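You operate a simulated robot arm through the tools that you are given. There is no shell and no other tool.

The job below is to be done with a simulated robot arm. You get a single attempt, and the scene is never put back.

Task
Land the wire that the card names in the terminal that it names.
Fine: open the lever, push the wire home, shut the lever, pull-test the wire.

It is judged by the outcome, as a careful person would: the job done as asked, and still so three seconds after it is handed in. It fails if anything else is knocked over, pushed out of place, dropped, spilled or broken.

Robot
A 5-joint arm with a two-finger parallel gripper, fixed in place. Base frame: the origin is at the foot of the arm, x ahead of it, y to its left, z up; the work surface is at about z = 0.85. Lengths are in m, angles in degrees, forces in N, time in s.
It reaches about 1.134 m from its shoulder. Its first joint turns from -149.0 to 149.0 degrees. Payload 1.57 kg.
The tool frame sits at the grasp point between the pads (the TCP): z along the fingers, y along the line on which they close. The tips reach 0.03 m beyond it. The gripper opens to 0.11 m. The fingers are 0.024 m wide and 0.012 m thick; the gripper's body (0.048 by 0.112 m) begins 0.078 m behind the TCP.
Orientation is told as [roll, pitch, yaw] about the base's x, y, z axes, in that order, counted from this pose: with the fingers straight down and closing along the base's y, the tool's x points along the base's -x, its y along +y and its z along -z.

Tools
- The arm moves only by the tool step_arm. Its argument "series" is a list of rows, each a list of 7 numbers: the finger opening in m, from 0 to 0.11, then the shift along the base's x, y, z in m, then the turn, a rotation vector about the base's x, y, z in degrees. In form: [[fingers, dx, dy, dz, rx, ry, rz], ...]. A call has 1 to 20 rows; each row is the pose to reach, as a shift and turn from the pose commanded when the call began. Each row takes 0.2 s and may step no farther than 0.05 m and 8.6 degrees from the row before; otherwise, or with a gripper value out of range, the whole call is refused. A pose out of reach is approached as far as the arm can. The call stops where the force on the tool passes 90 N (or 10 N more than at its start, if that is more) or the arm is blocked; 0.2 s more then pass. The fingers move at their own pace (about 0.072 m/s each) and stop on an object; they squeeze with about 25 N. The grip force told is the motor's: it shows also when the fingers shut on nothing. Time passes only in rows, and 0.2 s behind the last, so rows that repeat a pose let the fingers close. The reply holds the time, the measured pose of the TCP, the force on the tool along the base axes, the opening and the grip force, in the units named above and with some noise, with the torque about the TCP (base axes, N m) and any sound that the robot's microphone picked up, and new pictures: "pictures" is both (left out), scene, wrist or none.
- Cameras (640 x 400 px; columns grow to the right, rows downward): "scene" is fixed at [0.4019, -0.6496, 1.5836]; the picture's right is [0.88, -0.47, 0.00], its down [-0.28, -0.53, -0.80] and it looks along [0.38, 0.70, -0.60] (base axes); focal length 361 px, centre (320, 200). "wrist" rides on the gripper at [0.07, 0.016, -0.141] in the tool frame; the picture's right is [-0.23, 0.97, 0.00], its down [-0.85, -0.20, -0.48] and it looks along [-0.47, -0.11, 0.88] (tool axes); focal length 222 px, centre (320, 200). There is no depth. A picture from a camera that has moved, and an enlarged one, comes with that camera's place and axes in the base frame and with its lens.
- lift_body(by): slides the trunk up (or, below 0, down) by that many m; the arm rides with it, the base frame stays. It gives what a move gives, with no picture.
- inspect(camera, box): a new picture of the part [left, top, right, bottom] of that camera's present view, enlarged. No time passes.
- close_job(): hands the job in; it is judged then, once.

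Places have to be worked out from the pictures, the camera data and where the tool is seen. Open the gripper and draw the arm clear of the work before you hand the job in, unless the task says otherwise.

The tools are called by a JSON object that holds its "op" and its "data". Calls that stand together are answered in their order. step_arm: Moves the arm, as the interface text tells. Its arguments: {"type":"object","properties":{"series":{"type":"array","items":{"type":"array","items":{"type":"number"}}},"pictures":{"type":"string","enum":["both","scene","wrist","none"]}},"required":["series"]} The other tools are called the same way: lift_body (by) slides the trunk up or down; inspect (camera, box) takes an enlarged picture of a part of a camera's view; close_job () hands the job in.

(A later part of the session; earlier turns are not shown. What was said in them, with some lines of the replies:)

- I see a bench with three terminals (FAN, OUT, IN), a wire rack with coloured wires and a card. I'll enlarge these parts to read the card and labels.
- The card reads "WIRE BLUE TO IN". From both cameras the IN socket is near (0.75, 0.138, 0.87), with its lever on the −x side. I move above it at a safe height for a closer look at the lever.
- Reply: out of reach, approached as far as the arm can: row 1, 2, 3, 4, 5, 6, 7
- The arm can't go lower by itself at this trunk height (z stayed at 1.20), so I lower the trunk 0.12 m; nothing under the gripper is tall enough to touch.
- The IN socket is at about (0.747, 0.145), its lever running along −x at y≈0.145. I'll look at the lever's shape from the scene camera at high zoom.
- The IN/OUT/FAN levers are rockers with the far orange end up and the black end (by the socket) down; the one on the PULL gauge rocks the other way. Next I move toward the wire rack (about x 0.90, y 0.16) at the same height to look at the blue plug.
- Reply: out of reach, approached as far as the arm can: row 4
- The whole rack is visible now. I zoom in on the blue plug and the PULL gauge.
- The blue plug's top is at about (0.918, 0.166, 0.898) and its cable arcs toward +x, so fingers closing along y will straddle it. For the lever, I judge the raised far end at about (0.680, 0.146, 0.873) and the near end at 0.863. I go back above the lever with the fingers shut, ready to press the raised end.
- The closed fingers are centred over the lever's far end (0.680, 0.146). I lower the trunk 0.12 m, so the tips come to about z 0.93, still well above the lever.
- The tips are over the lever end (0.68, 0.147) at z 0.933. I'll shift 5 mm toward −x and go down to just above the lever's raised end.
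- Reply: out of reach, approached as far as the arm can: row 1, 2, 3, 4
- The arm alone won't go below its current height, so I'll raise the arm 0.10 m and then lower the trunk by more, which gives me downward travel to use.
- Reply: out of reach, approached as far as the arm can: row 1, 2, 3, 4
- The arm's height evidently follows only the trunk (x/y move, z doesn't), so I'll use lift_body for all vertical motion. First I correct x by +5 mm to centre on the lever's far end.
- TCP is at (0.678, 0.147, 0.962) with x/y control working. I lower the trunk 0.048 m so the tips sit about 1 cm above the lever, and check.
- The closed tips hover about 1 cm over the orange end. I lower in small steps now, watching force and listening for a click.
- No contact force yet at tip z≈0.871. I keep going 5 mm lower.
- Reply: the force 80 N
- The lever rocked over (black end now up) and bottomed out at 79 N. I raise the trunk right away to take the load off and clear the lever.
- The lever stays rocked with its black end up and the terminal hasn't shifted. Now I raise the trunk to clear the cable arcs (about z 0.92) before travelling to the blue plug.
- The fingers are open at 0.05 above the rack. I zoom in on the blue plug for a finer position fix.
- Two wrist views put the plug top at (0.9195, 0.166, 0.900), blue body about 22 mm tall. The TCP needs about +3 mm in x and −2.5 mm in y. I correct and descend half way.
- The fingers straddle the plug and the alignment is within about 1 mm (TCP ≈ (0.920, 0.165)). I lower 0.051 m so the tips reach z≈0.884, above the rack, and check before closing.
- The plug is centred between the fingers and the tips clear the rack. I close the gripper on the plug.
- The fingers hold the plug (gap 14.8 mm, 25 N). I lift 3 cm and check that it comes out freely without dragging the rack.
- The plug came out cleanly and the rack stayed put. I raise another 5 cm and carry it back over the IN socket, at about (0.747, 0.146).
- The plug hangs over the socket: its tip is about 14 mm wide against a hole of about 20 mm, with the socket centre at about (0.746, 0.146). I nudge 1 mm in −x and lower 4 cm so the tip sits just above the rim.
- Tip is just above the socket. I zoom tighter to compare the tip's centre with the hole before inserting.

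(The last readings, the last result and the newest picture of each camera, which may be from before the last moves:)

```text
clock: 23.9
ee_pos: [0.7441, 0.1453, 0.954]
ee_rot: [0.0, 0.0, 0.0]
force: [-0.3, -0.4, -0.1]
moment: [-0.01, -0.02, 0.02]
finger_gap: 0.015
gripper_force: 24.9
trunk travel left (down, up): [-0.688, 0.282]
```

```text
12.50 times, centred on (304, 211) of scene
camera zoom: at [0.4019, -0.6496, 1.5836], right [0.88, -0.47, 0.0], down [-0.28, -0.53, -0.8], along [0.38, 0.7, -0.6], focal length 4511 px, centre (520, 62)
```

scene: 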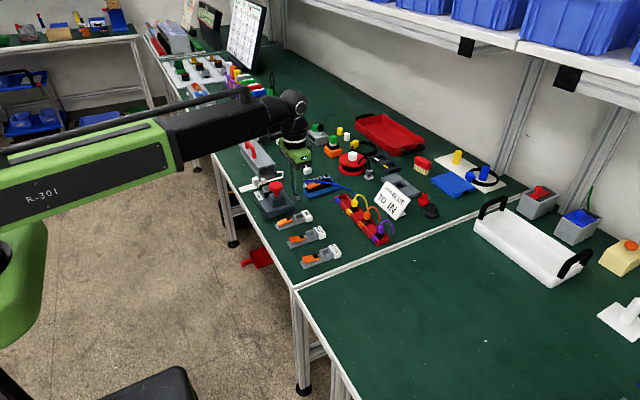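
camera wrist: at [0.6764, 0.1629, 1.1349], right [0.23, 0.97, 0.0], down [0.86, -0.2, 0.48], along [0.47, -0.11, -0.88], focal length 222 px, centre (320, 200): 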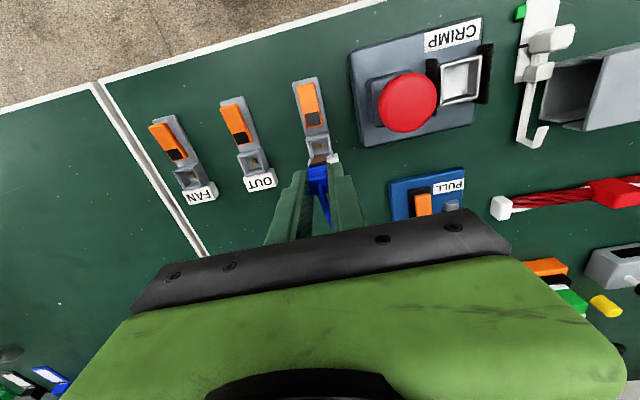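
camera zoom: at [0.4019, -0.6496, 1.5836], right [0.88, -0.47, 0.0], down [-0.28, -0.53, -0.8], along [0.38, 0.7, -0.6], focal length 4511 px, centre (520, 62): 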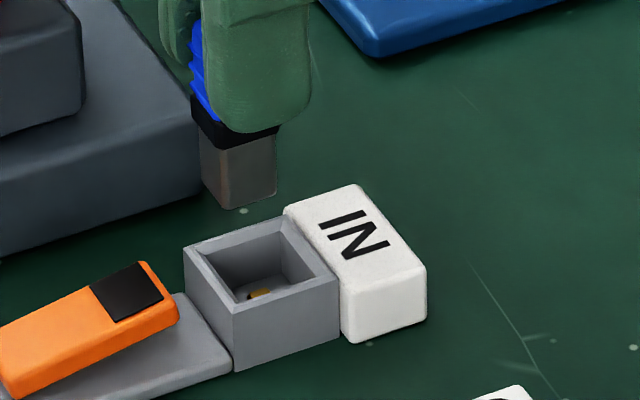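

Comparing both views, the socket centre is at about (0.7475, 0.146), and the plug tip seems 2–4 mm short in x. I shift +3 mm in x, lower 1.2 cm to just above the rim, and re-check.

{"op": "step_arm", "data": {"series": [[0.0, 0.003, 0.0, 0, 0, 0, 0], [0.0, 0.003, 0.0, 0, 0, 0, 0]], "pictures": "none"}}

{"op": "lift_body", "data": {"by": -0.012}}

{"op": "inspect", "data": {"camera": "wrist", "box": [296, 130, 344, 170]}}

{"op": "inspect", "data": {"camera": "scene", "box": [284, 195, 324, 227]}}

```text
clock: 24.5
ee_pos: [0.7481, 0.1453, 0.9553]
ee_rot: [0.1, 0.0, 0.0]
force: [0.1, -0.9, 0.1]
moment: [0.01, -0.01, 0.03]
finger_gap: 0.0148
gripper_force: 25.0
trunk travel left (down, up): [-0.688, 0.282]
```

```text
clock: 25.1
ee_pos: [0.7482, 0.145, 0.9423]
ee_rot: [0.1, 0.0, 0.0]
force: [0.2, -0.2, -0.4]
moment: [-0.02, 0.01, 0.0]
finger_gap: 0.0149
gripper_force: 24.4
trunk travel left (down, up): [-0.676, 0.294]
```

```text
10.00 times, centred on (320, 150) of wrist
camera zoom: at [0.6784, 0.1624, 1.083], right [0.23, 0.97, 0.0], down [0.85, -0.2, 0.48], along [0.47, -0.11, -0.88], focal length 2221 px, centre (320, 700)
```

zoom: 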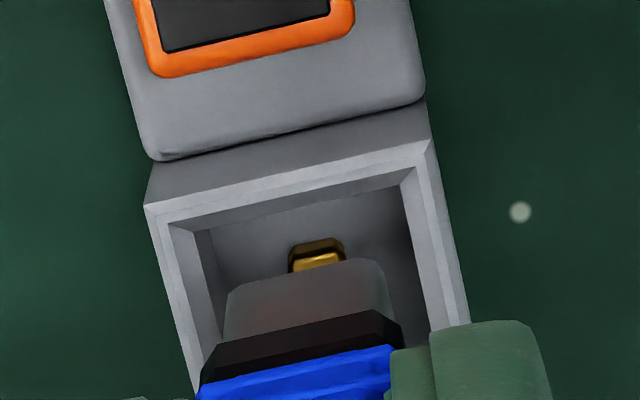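

```text
12.50 times, centred on (304, 211) of scene
camera zoom: at [0.4019, -0.6496, 1.5836], right [0.88, -0.47, 0.0], down [-0.28, -0.53, -0.8], along [0.38, 0.7, -0.6], focal length 4511 px, centre (520, 62)
```

zoom: 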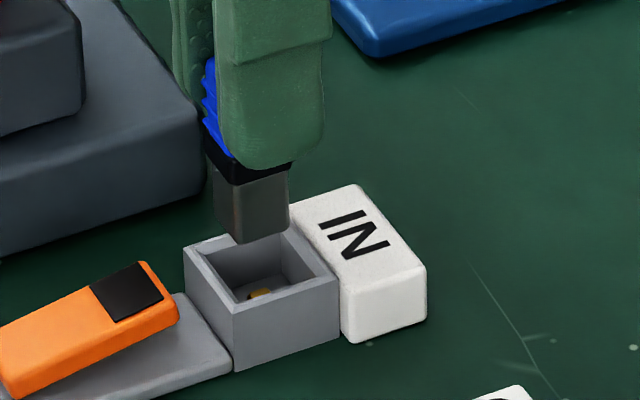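

The tip is about 13 mm above the rim and within about 1–2 mm of centre. I nudge +1.2 mm in x and −0.5 mm in y, then lower 2 cm so the tip enters the hole, watching force.

{"op": "step_arm", "data": {"series": [[0.0, 0.0012, -0.0005, 0, 0, 0, 0], [0.0, 0.0012, -0.0005, 0, 0, 0, 0]], "pictures": "none"}}

{"op": "lift_body", "data": {"by": -0.016}}

{"op": "inspect", "data": {"camera": "wrist", "box": [296, 130, 344, 170]}}

{"op": "inspect", "data": {"camera": "scene", "box": [284, 195, 324, 227]}}

```text
clock: 25.7
ee_pos: [0.7504, 0.1442, 0.942]
ee_rot: [0.0, -0.1, 0.1]
force: [-0.5, -0.5, -0.7]
moment: [0.01, 0.0, 0.01]
finger_gap: 0.0149
gripper_force: 25.0
trunk travel left (down, up): [-0.676, 0.294]
```

```text
clock: 26.4
ee_pos: [0.7502, 0.1447, 0.9276]
ee_rot: [0.0, -0.1, 0.1]
force: [0.0, 0.8, -0.1]
moment: [0.03, -0.01, -0.03]
finger_gap: 0.0147
gripper_force: 25.3
trunk travel left (down, up): [-0.66, 0.31]
```

```text
10.00 times, centred on (320, 150) of wrist
camera zoom: at [0.6796, 0.1618, 1.0669], right [0.23, 0.97, 0.0], down [0.85, -0.2, 0.48], along [0.47, -0.11, -0.88], focal length 2221 px, centre (320, 700)
```

zoom: 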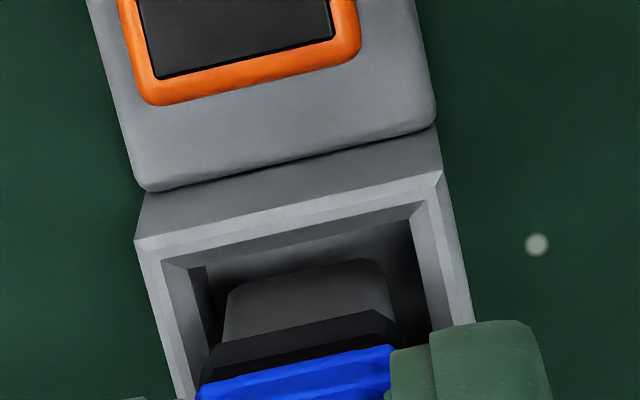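

```text
12.50 times, centred on (304, 211) of scene
camera zoom: at [0.4019, -0.6496, 1.5836], right [0.88, -0.47, 0.0], down [-0.28, -0.53, -0.8], along [0.38, 0.7, -0.6], focal length 4511 px, centre (520, 62)
```

zoom: 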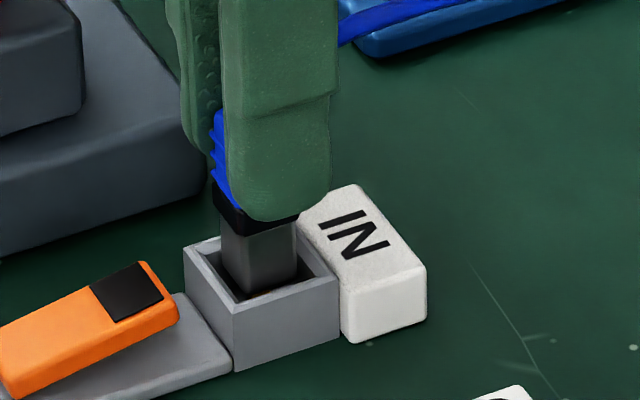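

The tip is entering the hole with no force and looks centred. I continue down 8 mm.

{"op": "lift_body", "data": {"by": -0.008}}

{"op": "inspect", "data": {"camera": "scene", "box": [284, 195, 324, 227]}}

```text
clock: 26.9
ee_pos: [0.7492, 0.1449, 0.9182]
ee_rot: [0.0, -0.1, 0.0]
force: [0.2, -0.3, -1.2]
moment: [-0.01, -0.02, -0.02]
finger_gap: 0.0149
gripper_force: 24.9
trunk travel left (down, up): [-0.652, 0.318]
```

```text
12.50 times, centred on (304, 211) of scene
camera zoom: at [0.4019, -0.6496, 1.5836], right [0.88, -0.47, 0.0], down [-0.28, -0.53, -0.8], along [0.38, 0.7, -0.6], focal length 4511 px, centre (520, 62)
```

zoom: 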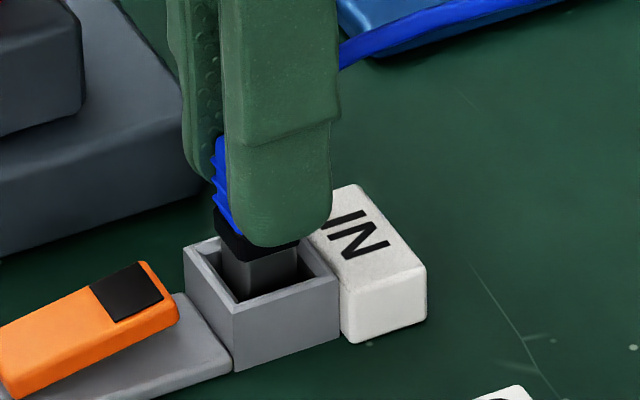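

Still no contact force and the plug is sliding in straight. I go another 5 mm.

{"op": "lift_body", "data": {"by": -0.005}}

{"op": "inspect", "data": {"camera": "scene", "box": [284, 195, 324, 227]}}

```text
clock: 27.5
ee_pos: [0.7498, 0.1442, 0.9146]
ee_rot: [0.0, -0.1, 0.0]
force: [4.2, 0.7, 14.0]
moment: [0.06, -0.25, -0.04]
finger_gap: 0.0146
gripper_force: 25.1
trunk travel left (down, up): [-0.647, 0.323]
```

```text
12.50 times, centred on (304, 211) of scene
camera zoom: at [0.4019, -0.6496, 1.5836], right [0.88, -0.47, 0.0], down [-0.28, -0.53, -0.8], along [0.38, 0.7, -0.6], focal length 4511 px, centre (520, 62)
```

zoom: 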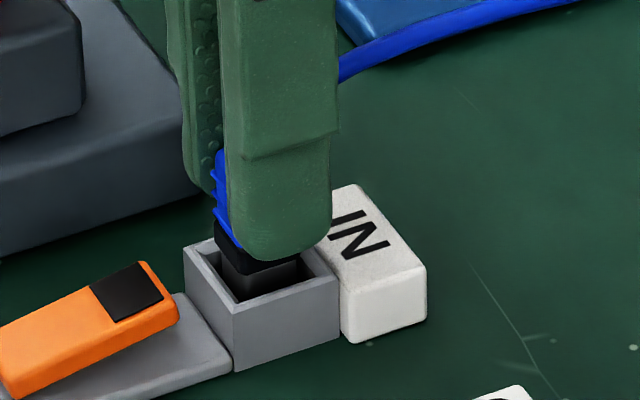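

Resistance begins: 14 N up at TCP z 0.9145, so the tip is touching the contact or floor. I push 2 mm more and listen.

{"op": "lift_body", "data": {"by": -0.002}}

{"op": "inspect", "data": {"camera": "wrist", "box": [280, 120, 360, 200]}}

```text
clock: 28.0
ee_pos: [0.7475, 0.1444, 0.9136]
ee_rot: [0.0, -0.3, 0.0]
force: [10.4, 2.4, 39.2]
moment: [0.07, -0.53, -0.03]
finger_gap: 0.0147
gripper_force: 25.2
trunk travel left (down, up): [-0.645, 0.325]
```

```text
5.00 times, centred on (320, 160) of wrist
camera zoom: at [0.6779, 0.1615, 1.0538], right [0.23, 0.97, 0.0], down [0.85, -0.2, 0.48], along [0.47, -0.11, -0.88], focal length 1111 px, centre (320, 400)
```

zoom: 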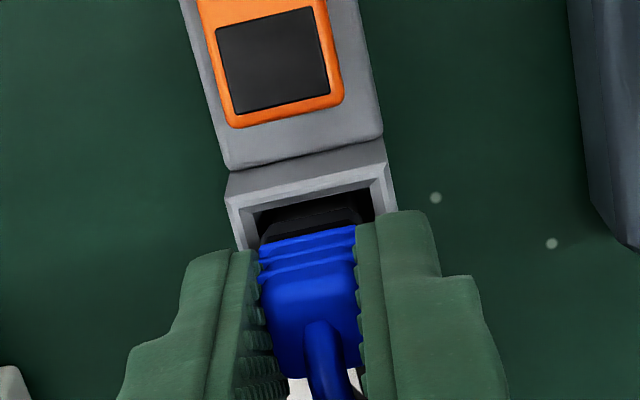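

The plug has hit a hard stop (39 N, about 16 mm below the rim) and hasn't slipped in the grip, so it is home. I ease the trunk up 2.5 mm to unload and check that it stays down.

{"op": "lift_body", "data": {"by": 0.0025}}

{"op": "inspect", "data": {"camera": "scene", "box": [284, 195, 324, 227]}}

```text
clock: 28.5
ee_pos: [0.7493, 0.1447, 0.9145]
ee_rot: [0.0, 0.2, 0.0]
force: [-3.3, -0.3, 3.4]
moment: [0.01, 0.15, -0.01]
finger_gap: 0.0149
gripper_force: 25.3
trunk travel left (down, up): [-0.647, 0.323]
```

```text
12.50 times, centred on (304, 211) of scene
camera zoom: at [0.4019, -0.6496, 1.5836], right [0.88, -0.47, 0.0], down [-0.28, -0.53, -0.8], along [0.38, 0.7, -0.6], focal length 4511 px, centre (520, 62)
```

zoom: 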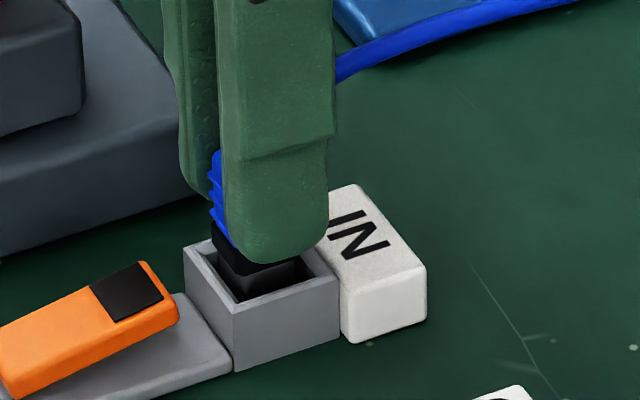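

Load is down to about 3 N and the plug stays seated. I open the fingers to 0.04 to leave it in the socket.

{"op": "step_arm", "data": {"series": [[0.025, 0, 0, 0, 0, 0, 0], [0.04, 0, 0, 0, 0, 0, 0], [0.04, 0, 0, 0, 0, 0, 0]], "pictures": "none"}}

{"op": "inspect", "data": {"camera": "wrist", "box": [270, 120, 370, 220]}}

{"op": "inspect", "data": {"camera": "scene", "box": [268, 180, 348, 230]}}

```text
clock: 29.3
ee_pos: [0.7504, 0.1446, 0.9135]
ee_rot: [0.1, 0.0, 0.1]
force: [-0.7, 0.0, 0.2]
moment: [-0.04, 0.0, 0.0]
finger_gap: 0.0398
gripper_force: 0.1
trunk travel left (down, up): [-0.647, 0.323]
```

```text
4.00 times, centred on (320, 170) of wrist
camera zoom: at [0.6796, 0.1619, 1.0544], right [0.23, 0.97, 0.0], down [0.85, -0.2, 0.48], along [0.47, -0.11, -0.88], focal length 888 px, centre (320, 320)
```

zoom: 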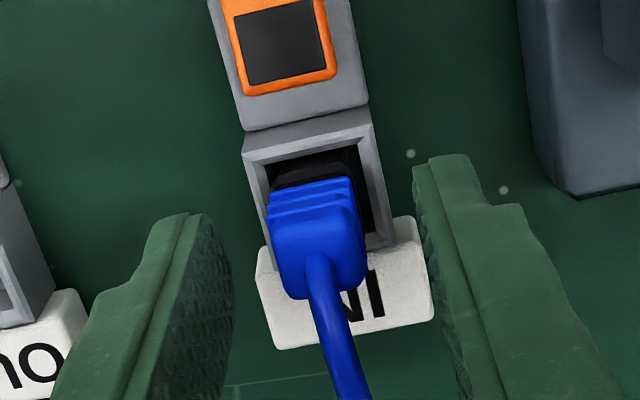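

```text
8.00 times, centred on (308, 205) of scene
camera zoom: at [0.4019, -0.6496, 1.5836], right [0.88, -0.47, 0.0], down [-0.28, -0.53, -0.8], along [0.38, 0.7, -0.6], focal length 2887 px, centre (416, 160)
```

zoom: 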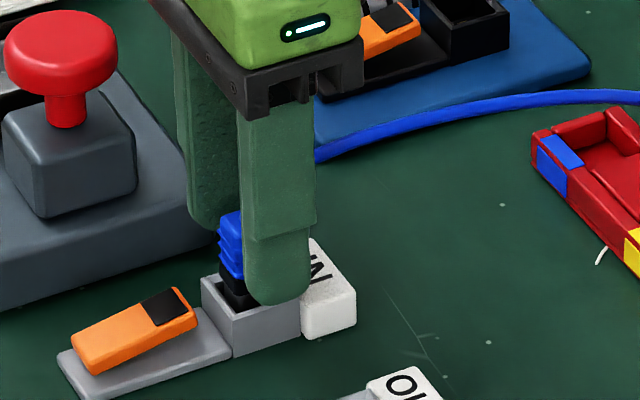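

The plug stands seated in the socket. The lever's raised black end is at about x 0.704–0.722, z 0.874, and the socket wall starts at x 0.7335. I rise 6 cm, shift to x≈0.718, and close the fingers there.

{"op": "lift_body", "data": {"by": 0.06}}

{"op": "step_arm", "data": {"series": [[0.04, -0.016, 0.0005, 0, 0, 0, 0], [0.04, -0.032, 0.001, 0, 0, 0, 0], [0.0, -0.032, 0.001, 0, 0, 0, 0], [0.0, -0.032, 0.001, 0, 0, 0, 0], [0.0, -0.032, 0.001, 0, 0, 0, 0]], "pictures": "none"}}

{"op": "inspect", "data": {"camera": "wrist", "box": [260, 110, 380, 230]}}

{"op": "inspect", "data": {"camera": "scene", "box": [268, 175, 348, 235]}}

```text
clock: 30.3
ee_pos: [0.7497, 0.1443, 0.974]
ee_rot: [0.1, -0.1, 0.0]
force: [0.2, -0.4, 0.6]
moment: [0.02, 0.0, -0.02]
finger_gap: 0.0398
gripper_force: 0.0
trunk travel left (down, up): [-0.707, 0.263]
```

```text
clock: 31.5
ee_pos: [0.7209, 0.1461, 0.9749]
ee_rot: [-0.1, 0.1, 0.0]
force: [-0.6, -0.1, -0.4]
moment: [0.01, 0.0, 0.04]
finger_gap: 0.0002
gripper_force: 21.3
trunk travel left (down, up): [-0.707, 0.263]
```

```text
3.33 times, centred on (320, 170) of wrist
camera zoom: at [0.6488, 0.1629, 1.1145], right [0.23, 0.97, 0.0], down [0.85, -0.2, 0.48], along [0.47, -0.11, -0.88], focal length 740 px, centre (320, 300)
```

zoom: 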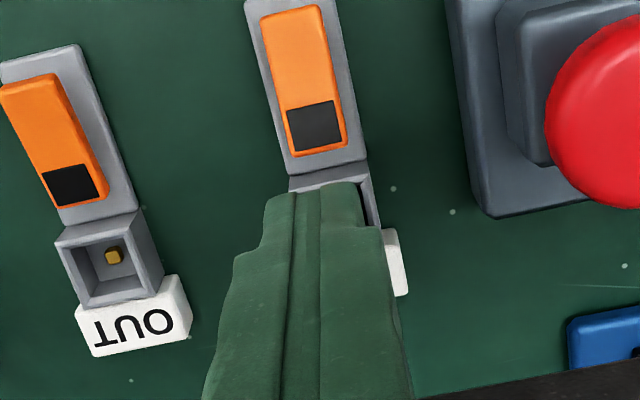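

```text
6.67 times, centred on (308, 205) of scene
camera zoom: at [0.4019, -0.6496, 1.5836], right [0.88, -0.47, 0.0], down [-0.28, -0.53, -0.8], along [0.38, 0.7, -0.6], focal length 2406 px, centre (400, 167)
```

zoom: 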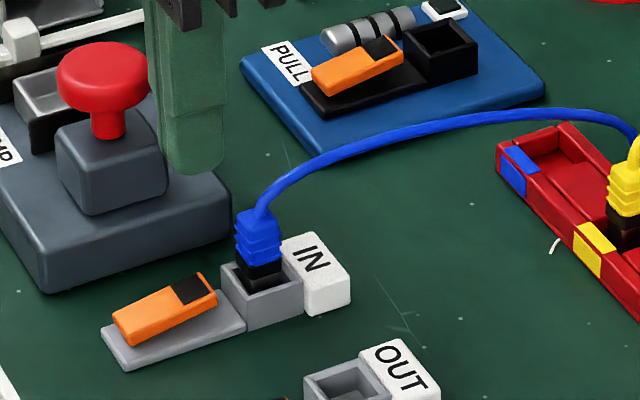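

The plug stands in IN with the cable arcing freely. I fine-shift −2 mm in x so the fingers stay clear of the socket wall, then lower to just above the black end.

{"op": "step_arm", "data": {"series": [[0.0, -0.002, -0.001, 0, 0, 0, 0], [0.0, -0.002, -0.001, 0, 0, 0, 0]], "pictures": "none"}}

{"op": "lift_body", "data": {"by": -0.065}}

{"op": "inspect", "data": {"camera": "scene", "box": [268, 185, 332, 233]}}

{"op": "inspect", "data": {"camera": "wrist", "box": [280, 120, 360, 200]}}

```text
clock: 32.1
ee_pos: [0.717, 0.1446, 0.9744]
ee_rot: [0.0, 0.0, 0.0]
force: [0.0, -0.2, 0.2]
moment: [-0.01, 0.01, -0.03]
finger_gap: 0.0001
gripper_force: 21.2
trunk travel left (down, up): [-0.707, 0.263]
```

```text
clock: 33.2
ee_pos: [0.7162, 0.1443, 0.9082]
ee_rot: [0.0, -0.1, 0.1]
force: [-0.8, 0.2, 0.1]
moment: [0.0, -0.01, 0.02]
finger_gap: 0.0001
gripper_force: 21.8
trunk travel left (down, up): [-0.642, 0.328]
```

```text
8.33 times, centred on (300, 209) of scene
camera zoom: at [0.4019, -0.6496, 1.5836], right [0.88, -0.47, 0.0], down [-0.28, -0.53, -0.8], along [0.38, 0.7, -0.6], focal length 3007 px, centre (487, 125)
```

zoom: 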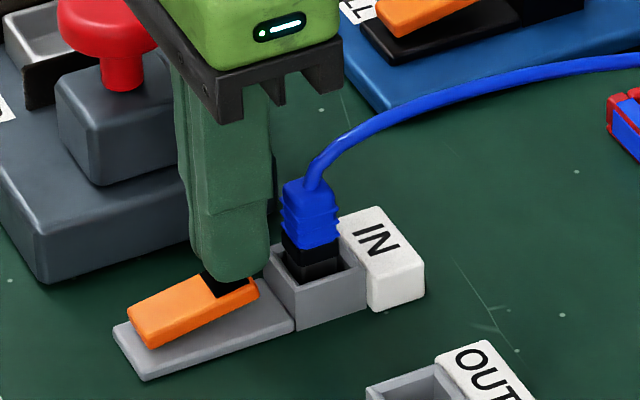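

```text
5.00 times, centred on (320, 160) of wrist
camera zoom: at [0.6463, 0.1618, 1.0495], right [0.23, 0.97, 0.0], down [0.85, -0.2, 0.48], along [0.47, -0.11, -0.88], focal length 1111 px, centre (320, 400)
```

zoom: 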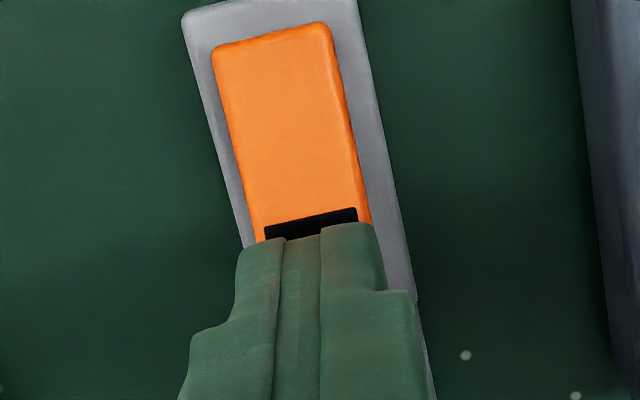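

The tips hover a few mm over the black end, clear of the socket. I press down in small steps.

{"op": "lift_body", "data": {"by": -0.007}}

{"op": "inspect", "data": {"camera": "scene", "box": [268, 185, 332, 233]}}

```text
clock: 33.7
ee_pos: [0.716, 0.1444, 0.9021]
ee_rot: [0.0, -0.1, 0.0]
force: [0.2, 0.8, -0.4]
moment: [0.03, -0.02, 0.01]
finger_gap: 0.0
gripper_force: 21.1
trunk travel left (down, up): [-0.635, 0.335]
```

```text
8.33 times, centred on (300, 209) of scene
camera zoom: at [0.4019, -0.6496, 1.5836], right [0.88, -0.47, 0.0], down [-0.28, -0.53, -0.8], along [0.38, 0.7, -0.6], focal length 3007 px, centre (487, 125)
```

zoom: 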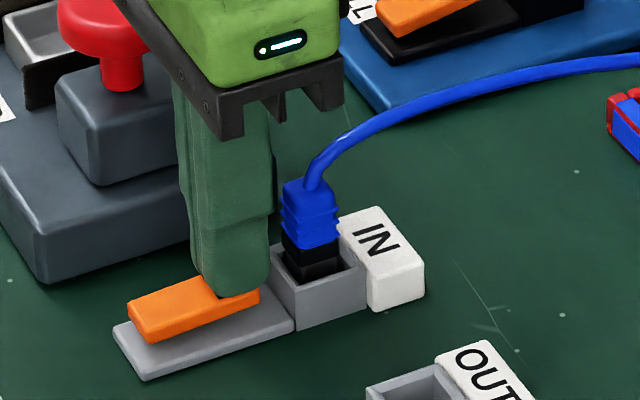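

The lever is following down with little force and is about level. I press 3 mm further.

{"op": "lift_body", "data": {"by": -0.003}}

{"op": "inspect", "data": {"camera": "scene", "box": [268, 185, 332, 233]}}

```text
clock: 34.2
ee_pos: [0.7175, 0.1455, 0.9]
ee_rot: [0.0, -0.2, 0.0]
force: [18.0, 2.3, 29.4]
moment: [0.11, -0.14, -0.02]
finger_gap: 0.0001
gripper_force: 21.4
trunk travel left (down, up): [-0.632, 0.338]
```

```text
8.33 times, centred on (300, 209) of scene
camera zoom: at [0.4019, -0.6496, 1.5836], right [0.88, -0.47, 0.0], down [-0.28, -0.53, -0.8], along [0.38, 0.7, -0.6], focal length 3007 px, centre (487, 125)
```

zoom: 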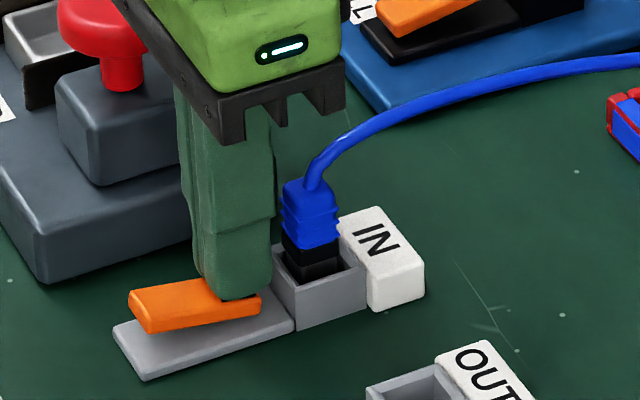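

The lever has rocked back (orange end up) at 29 N. I raise the tool clear and compare it with the shut OUT and FAN levers.

{"op": "lift_body", "data": {"by": 0.075}}

{"op": "inspect", "data": {"camera": "scene", "box": [268, 185, 332, 233]}}

{"op": "inspect", "data": {"camera": "scene", "box": [268, 200, 348, 270]}}

```text
clock: 35.4
ee_pos: [0.7171, 0.1438, 0.9744]
ee_rot: [0.0, 0.0, 0.0]
force: [0.4, 0.2, 0.3]
moment: [-0.02, 0.01, -0.03]
finger_gap: 0.0
gripper_force: 21.5
trunk travel left (down, up): [-0.707, 0.263]
```

```text
8.33 times, centred on (300, 209) of scene
camera zoom: at [0.4019, -0.6496, 1.5836], right [0.88, -0.47, 0.0], down [-0.28, -0.53, -0.8], along [0.38, 0.7, -0.6], focal length 3007 px, centre (487, 125)
```

zoom: 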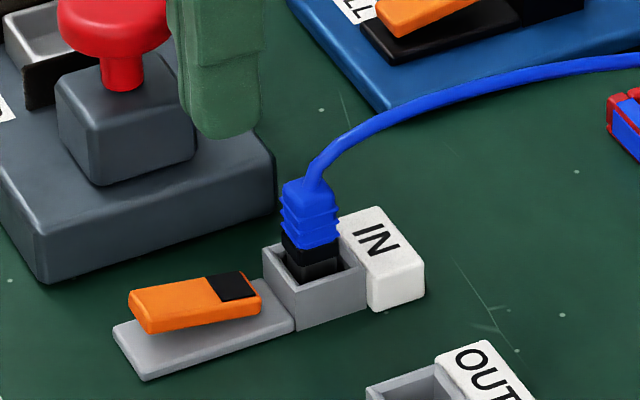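

```text
5.71 times, centred on (308, 235) of scene
camera zoom: at [0.4019, -0.6496, 1.5836], right [0.88, -0.47, 0.0], down [-0.28, -0.53, -0.8], along [0.38, 0.7, -0.6], focal length 2062 px, centre (389, 0)
```

zoom: 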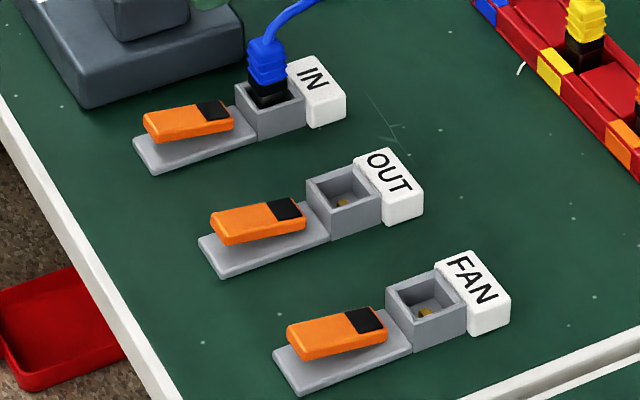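

IN's lever now matches the shut OUT and FAN levers, and the plug stands in the socket. For the pull test I open the fingers, move back over the plug (+34 mm x) and come down around it.

{"op": "step_arm", "data": {"series": [[0.04, 0.0, 0.0, 0, 0, 0, 0], [0.04, 0.0, 0.0, 0, 0, 0, 0], [0.04, 0.017, 0.0, 0, 0, 0, 0], [0.04, 0.034, 0.0, 0, 0, 0, 0], [0.04, 0.034, 0.0, 0, 0, 0, 0]], "pictures": "none"}}

{"op": "inspect", "data": {"camera": "wrist", "box": [260, 110, 380, 230]}}

{"op": "inspect", "data": {"camera": "scene", "box": [268, 165, 348, 225]}}

```text
clock: 36.6
ee_pos: [0.751, 0.1451, 0.9739]
ee_rot: [0.1, 0.1, 0.1]
force: [-1.3, -0.1, 0.8]
moment: [0.0, 0.02, 0.0]
finger_gap: 0.04
gripper_force: 0.0
trunk travel left (down, up): [-0.707, 0.263]
```

```text
3.33 times, centred on (320, 170) of wrist
camera zoom: at [0.6799, 0.1622, 1.1145], right [0.23, 0.97, 0.0], down [0.85, -0.2, 0.48], along [0.47, -0.11, -0.88], focal length 740 px, centre (320, 300)
```

zoom: 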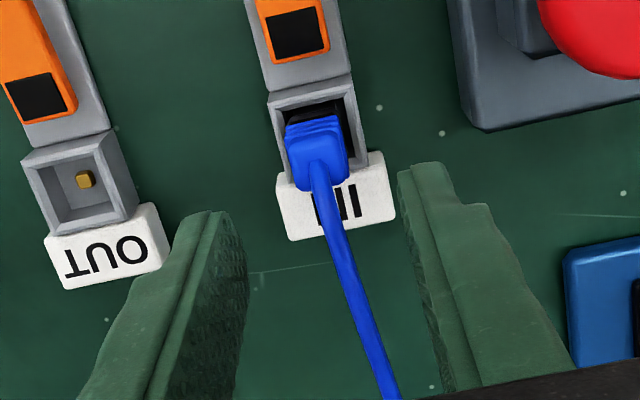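

```text
6.67 times, centred on (308, 195) of scene
camera zoom: at [0.4019, -0.6496, 1.5836], right [0.88, -0.47, 0.0], down [-0.28, -0.53, -0.8], along [0.38, 0.7, -0.6], focal length 2406 px, centre (400, 233)
```

zoom: 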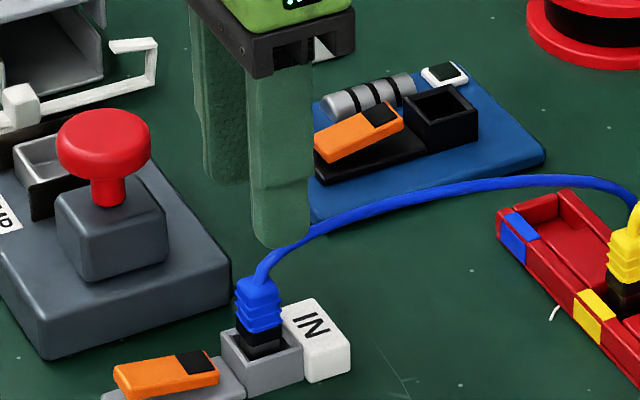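

The plug sits centred between the open fingers. I lower 6 cm around it, to the earlier grip height.

{"op": "lift_body", "data": {"by": -0.06}}

{"op": "step_arm", "data": {"series": [[0.025, 0, 0, 0, 0, 0, 0], [0.0, 0, 0, 0, 0, 0, 0], [0.0, 0, 0, 0, 0, 0, 0], [0.0, 0, 0, 0, 0, 0, 0]], "pictures": "wrist"}}

```text
clock: 37.6
ee_pos: [0.7506, 0.1446, 0.9136]
ee_rot: [0.0, 0.0, -0.1]
force: [0.0, -0.9, -0.8]
moment: [0.03, 0.0, 0.03]
finger_gap: 0.0401
gripper_force: 0.0
trunk travel left (down, up): [-0.647, 0.323]
```

```text
clock: 38.6
ee_pos: [0.7513, 0.1454, 0.9128]
ee_rot: [0.0, 0.1, 0.0]
force: [-0.1, -0.8, 0.6]
moment: [-0.04, -0.02, 0.04]
finger_gap: 0.0145
gripper_force: 24.9
trunk travel left (down, up): [-0.647, 0.323]
camera wrist: at [0.6799, 0.1621, 1.0545], right [0.23, 0.97, 0.0], down [0.85, -0.2, 0.48], along [0.47, -0.11, -0.88], focal length 222 px, centre (320, 200)
```

wrist: 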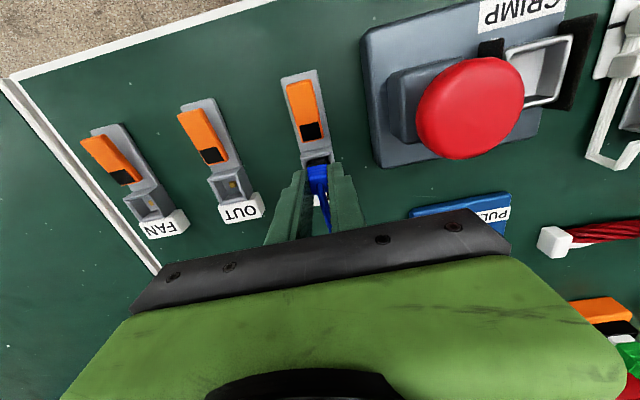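

The fingers hold the plug again (14.5 mm, 25 N). I begin the pull test gently: 1 mm up, and read the force.

{"op": "lift_body", "data": {"by": 0.001}}

```text
clock: 39.1
ee_pos: [0.7502, 0.1451, 0.9157]
ee_rot: [0.0, 0.1, 0.0]
force: [-0.3, 0.5, -0.8]
moment: [0.03, 0.0, 0.0]
finger_gap: 0.0146
gripper_force: 25.5
trunk travel left (down, up): [-0.648, 0.322]
```

Hardly any load yet, perhaps slack. Another 1 mm up.

{"op": "lift_body", "data": {"by": 0.001}}

{"op": "inspect", "data": {"camera": "wrist", "box": [280, 120, 360, 200]}}

{"op": "inspect", "data": {"camera": "scene", "box": [284, 195, 324, 227]}}

```text
clock: 39.6
ee_pos: [0.7509, 0.1443, 0.9165]
ee_rot: [0.0, 0.0, 0.0]
force: [-0.1, 0.0, -0.6]
moment: [0.0, -0.02, -0.02]
finger_gap: 0.0147
gripper_force: 25.2
trunk travel left (down, up): [-0.649, 0.321]
```

```text
5.00 times, centred on (320, 160) of wrist
camera zoom: at [0.68, 0.1622, 1.0564], right [0.23, 0.97, 0.0], down [0.85, -0.2, 0.48], along [0.47, -0.11, -0.88], focal length 1111 px, centre (320, 400)
```

zoom: 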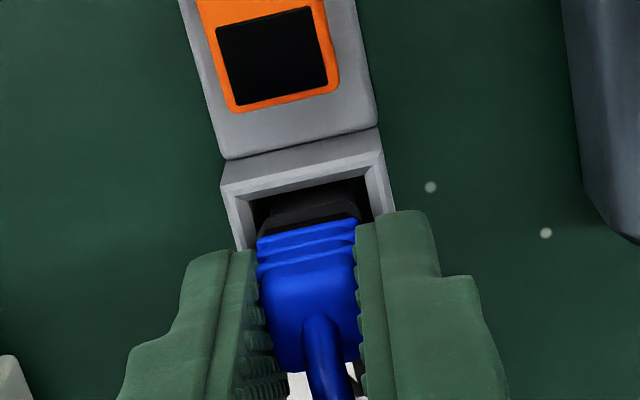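

```text
12.50 times, centred on (304, 211) of scene
camera zoom: at [0.4019, -0.6496, 1.5836], right [0.88, -0.47, 0.0], down [-0.28, -0.53, -0.8], along [0.38, 0.7, -0.6], focal length 4511 px, centre (520, 62)
```

zoom: 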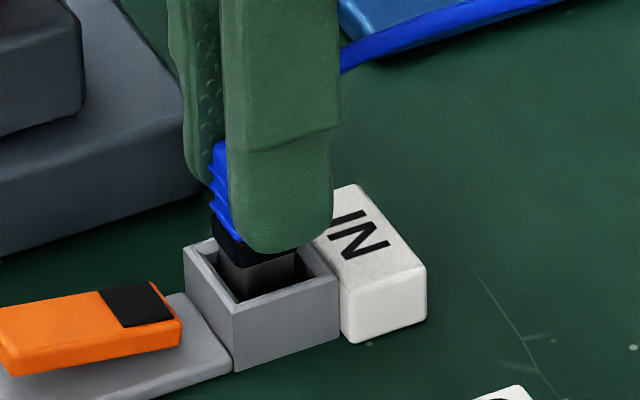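

The plug rose about 2 mm with almost no resistance. There may be play before it catches, so I lift 2 mm more and watch the force.

{"op": "lift_body", "data": {"by": 0.002}}

{"op": "inspect", "data": {"camera": "scene", "box": [284, 195, 324, 227]}}

```text
clock: 40.1
ee_pos: [0.7511, 0.1447, 0.9174]
ee_rot: [0.1, 0.0, 0.0]
force: [0.5, -0.6, -5.1]
moment: [-0.02, -0.02, 0.0]
finger_gap: 0.0147
gripper_force: 24.9
trunk travel left (down, up): [-0.651, 0.319]
```

```text
12.50 times, centred on (304, 211) of scene
camera zoom: at [0.4019, -0.6496, 1.5836], right [0.88, -0.47, 0.0], down [-0.28, -0.53, -0.8], along [0.38, 0.7, -0.6], focal length 4511 px, centre (520, 62)
```

zoom: 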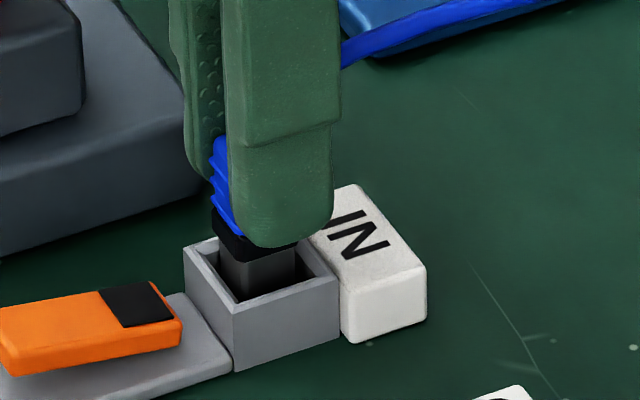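

A pull of −5 N now appears, so the plug is catching on something. I pull 1 mm more to see whether the load builds.

{"op": "lift_body", "data": {"by": 0.001}}

{"op": "inspect", "data": {"camera": "wrist", "box": [280, 120, 360, 200]}}

```text
clock: 40.6
ee_pos: [0.7517, 0.1451, 0.9191]
ee_rot: [0.0, -0.1, -0.1]
force: [0.0, -0.7, -6.8]
moment: [0.02, -0.02, -0.03]
finger_gap: 0.0149
gripper_force: 24.9
trunk travel left (down, up): [-0.652, 0.318]
```

```text
5.00 times, centred on (320, 160) of wrist
camera zoom: at [0.6805, 0.1623, 1.059], right [0.23, 0.97, 0.0], down [0.86, -0.2, 0.48], along [0.47, -0.11, -0.88], focal length 1111 px, centre (320, 400)
```

zoom: 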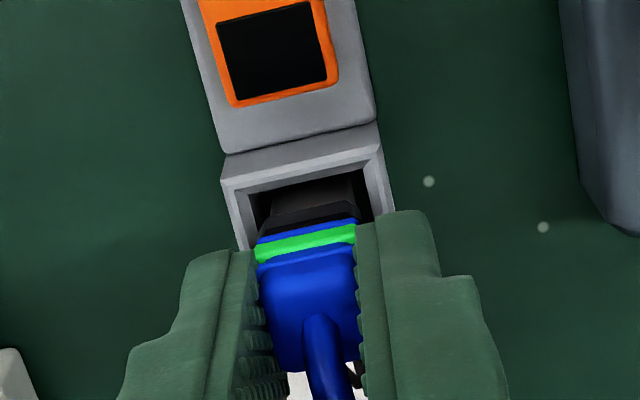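

One rib on the plug has turned green, which looks like a pass mark for the pull test, at −7 N. I zoom in on both cameras before doing anything more.

{"op": "inspect", "data": {"camera": "wrist", "box": [300, 140, 340, 180]}}

{"op": "inspect", "data": {"camera": "scene", "box": [284, 195, 324, 227]}}

{"op": "inspect", "data": {"camera": "scene", "box": [290, 150, 390, 230]}}

```text
10.00 times, centred on (320, 160) of wrist
camera zoom: at [0.6805, 0.1623, 1.059], right [0.23, 0.97, 0.0], down [0.86, -0.2, 0.48], along [0.47, -0.11, -0.88], focal length 2221 px, centre (320, 600)
```

zoom: 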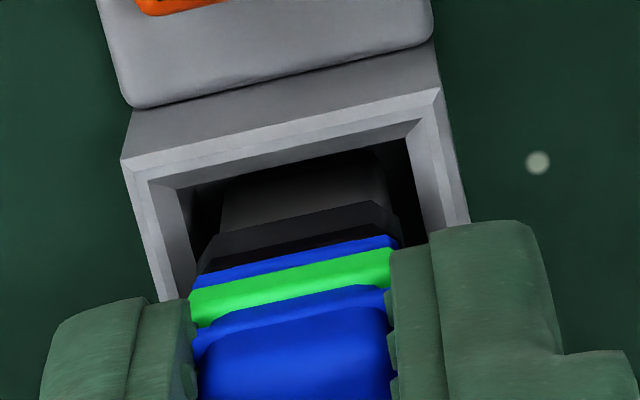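

```text
12.50 times, centred on (304, 211) of scene
camera zoom: at [0.4019, -0.6496, 1.5836], right [0.88, -0.47, 0.0], down [-0.28, -0.53, -0.8], along [0.38, 0.7, -0.6], focal length 4511 px, centre (520, 62)
```

zoom: 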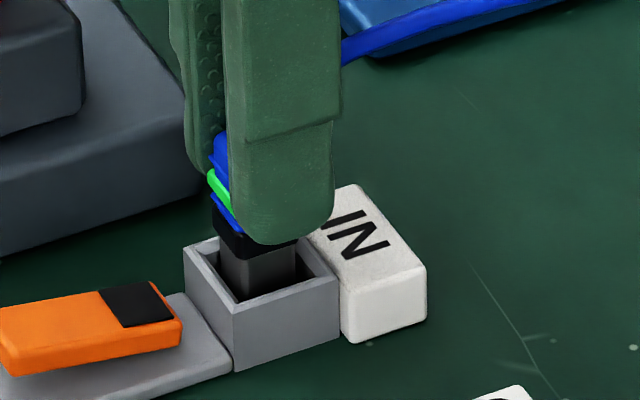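

```text
5.00 times, centred on (340, 190) of scene
camera zoom: at [0.4019, -0.6496, 1.5836], right [0.88, -0.47, 0.0], down [-0.28, -0.53, -0.8], along [0.38, 0.7, -0.6], focal length 1804 px, centre (220, 250)
```

zoom: 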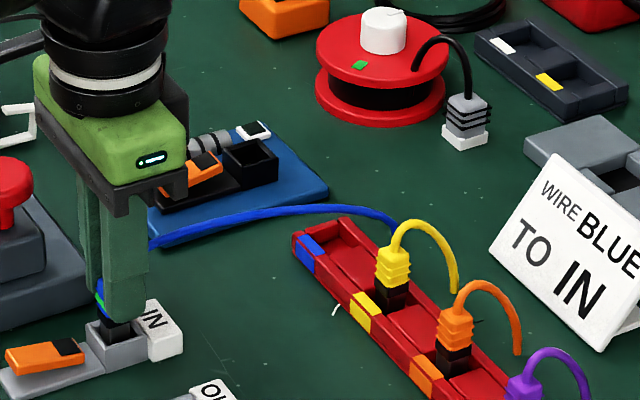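

The green band lit while the shut terminal resisted the pull, so the wire is held and the test has registered. I ease the pull off by lowering 5 mm, returning the plug to its home depth.

{"op": "lift_body", "data": {"by": -0.005}}

{"op": "inspect", "data": {"camera": "scene", "box": [284, 195, 324, 227]}}

{"op": "inspect", "data": {"camera": "wrist", "box": [280, 120, 360, 200]}}

```text
clock: 41.1
ee_pos: [0.7507, 0.1453, 0.9144]
ee_rot: [0.0, 0.0, 0.0]
force: [-1.2, 0.0, 0.0]
moment: [-0.01, 0.01, 0.03]
finger_gap: 0.0148
gripper_force: 25.1
trunk travel left (down, up): [-0.647, 0.323]
```

```text
12.50 times, centred on (304, 211) of scene
camera zoom: at [0.4019, -0.6496, 1.5836], right [0.88, -0.47, 0.0], down [-0.28, -0.53, -0.8], along [0.38, 0.7, -0.6], focal length 4511 px, centre (520, 62)
```

zoom: 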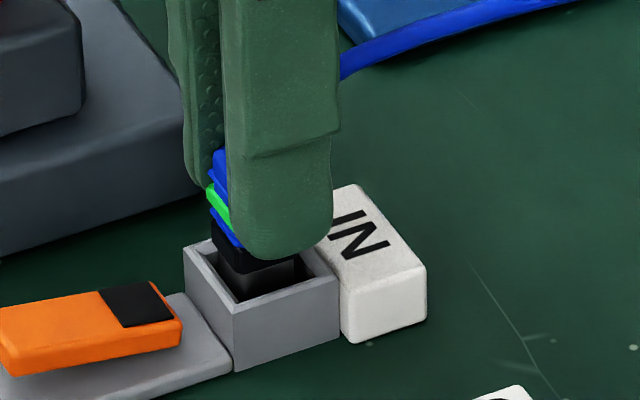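

```text
5.00 times, centred on (320, 160) of wrist
camera zoom: at [0.6799, 0.1622, 1.0546], right [0.23, 0.97, 0.0], down [0.86, -0.2, 0.48], along [0.47, -0.11, -0.88], focal length 1111 px, centre (320, 400)
```

zoom: 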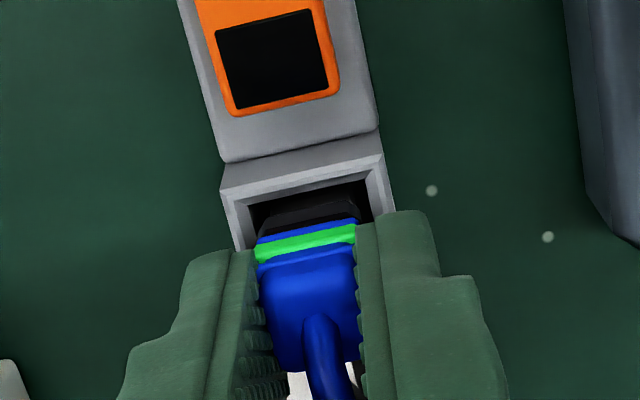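

The plug is back at home depth, the green band stays lit, and the lever is still shut. I release the plug and rise clear.

{"op": "step_arm", "data": {"series": [[0.025, 0, 0, 0, 0, 0, 0], [0.04, 0, 0, 0, 0, 0, 0], [0.04, 0, 0, 0, 0, 0, 0]], "pictures": "none"}}

{"op": "lift_body", "data": {"by": 0.15}}

{"op": "inspect", "data": {"camera": "scene", "box": [268, 185, 348, 245]}}

{"op": "inspect", "data": {"camera": "wrist", "box": [220, 60, 420, 210]}}

```text
clock: 42.0
ee_pos: [0.7512, 0.1452, 0.9148]
ee_rot: [-0.1, 0.1, 0.1]
force: [-0.1, -0.3, 0.0]
moment: [0.03, 0.0, -0.01]
finger_gap: 0.0401
gripper_force: 0.0
trunk travel left (down, up): [-0.647, 0.323]
```

```text
clock: 43.7
ee_pos: [0.7505, 0.1458, 1.0643]
ee_rot: [0.0, 0.0, 0.0]
force: [-0.9, -1.1, -0.7]
moment: [0.02, 0.02, 0.01]
finger_gap: 0.0399
gripper_force: 0.0
trunk travel left (down, up): [-0.797, 0.173]
```

```text
6.67 times, centred on (308, 215) of scene
camera zoom: at [0.4019, -0.6496, 1.5836], right [0.88, -0.47, 0.0], down [-0.28, -0.53, -0.8], along [0.38, 0.7, -0.6], focal length 2406 px, centre (400, 100)
```

zoom: 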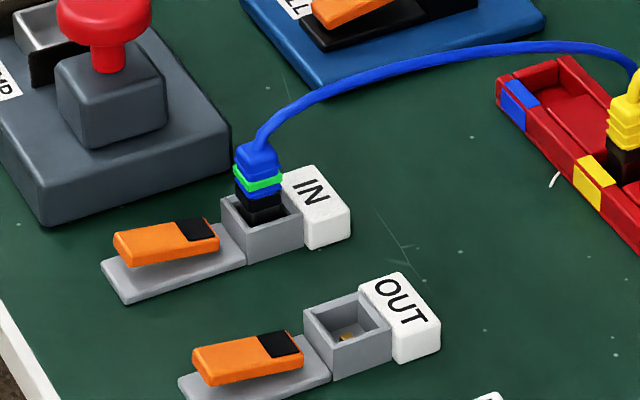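

```text
2.67 times, centred on (320, 135) of wrist
camera zoom: at [0.68, 0.1622, 1.2044], right [0.23, 0.97, 0.0], down [0.85, -0.2, 0.48], along [0.47, -0.11, -0.88], focal length 592 px, centre (320, 373)
```

zoom: 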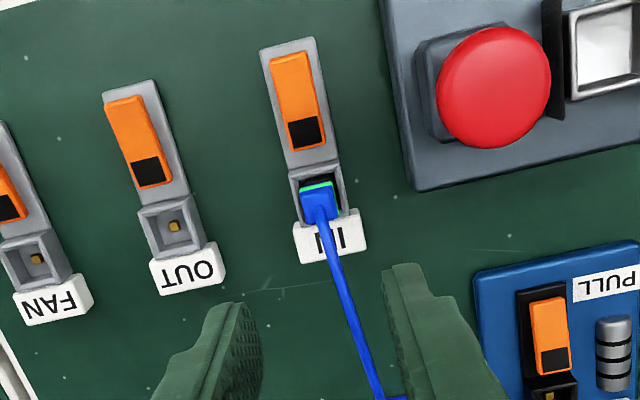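

The blue wire stands in IN with its green band lit and the lever shut; the neighbouring items haven't moved. I open the gripper fully and draw the arm off to the start side, clear of the work.

{"op": "lift_body", "data": {"by": 0.12}}

{"op": "step_arm", "data": {"series": [[0.08, -0.03, -0.03, 0, 0, 0, 0], [0.11, -0.06, -0.06, 0, 0, 0, 0], [0.11, -0.08, -0.1, 0, 0, 0, 0], [0.11, -0.08, -0.145, 0, 0, 0, 0], [0.11, -0.08, -0.19, 0, 0, 0, 0], [0.11, -0.08, -0.21, 0, 0, 0, 0], [0.11, -0.08, -0.21, 0, 0, 0, 0]]}}

{"op": "inspect", "data": {"camera": "scene", "box": [240, 150, 420, 280]}}

```text
clock: 45.2
ee_pos: [0.7493, 0.1456, 1.1844]
ee_rot: [0.0, 0.0, 0.0]
force: [-0.3, -1.0, 0.1]
moment: [0.01, 0.01, 0.0]
finger_gap: 0.04
gripper_force: 0.0
trunk travel left (down, up): [-0.917, 0.053]
```

```text
clock: 46.8
ee_pos: [0.6708, -0.066, 1.1851]
ee_rot: [0.1, -0.1, 0.1]
force: [-0.3, 0.0, 0.3]
moment: [0.02, -0.05, -0.03]
finger_gap: 0.1102
gripper_force: 0.1
trunk travel left (down, up): [-0.917, 0.053]
camera wrist: at [0.6007, -0.0494, 1.3245], right [0.23, 0.97, 0.0], down [0.85, -0.2, 0.48], along [0.47, -0.11, -0.88], focal length 222 px, centre (320, 200)
```

scene: 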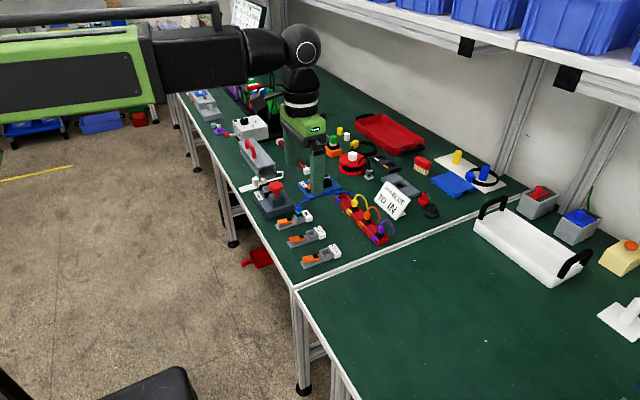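
wrist: 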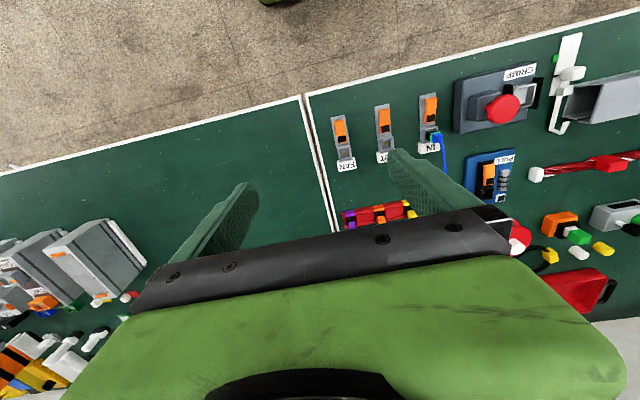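

```text
3.08 times, centred on (330, 215) of scene
camera zoom: at [0.4019, -0.6496, 1.5836], right [0.88, -0.47, 0.0], down [-0.28, -0.53, -0.8], along [0.38, 0.7, -0.6], focal length 1110 px, centre (289, 154)
```

zoom: 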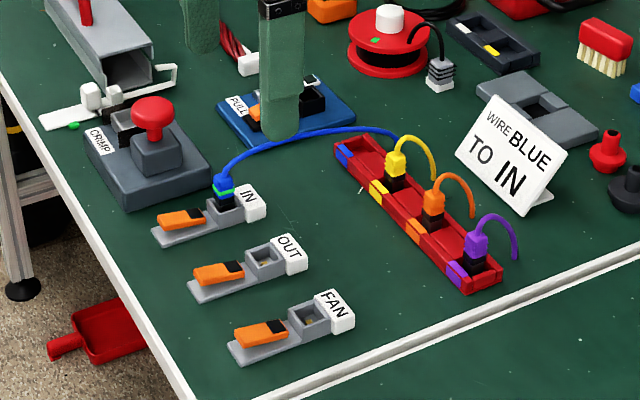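

The blue wire is in IN, with its lever shut and the pull-test band green. The other wires, levers and the card are where they were, and the arm is clear with the gripper open, so I hand the job in.

{"op": "close_job", "data": {}}

```text
The job is handed in.
```

The blue wire is landed in the IN terminal, as the card asked, and I've handed the job in.

- **Lever opened:** I pressed the raised orange end and the lever rocked over. I took that as open because all three terminals (IN, OUT and FAN) started in the opposite position.
- **Wire pushed home:** the plug went in straight and reached a hard stop at about 39 N.
- **Lever shut:** I pressed the black end back down, and the lever now matches the shut levers on OUT and FAN.
- **Pull test:** the plug had a few millimetres of free play, then resisted at about 7 N. A band on it turned green, which I read as the test passing. I then lowered the plug back to its full depth.

In the last pictures, the other wires, the rack, the card and the other terminals were where they started. The gripper is open and the arm is clear of the work.
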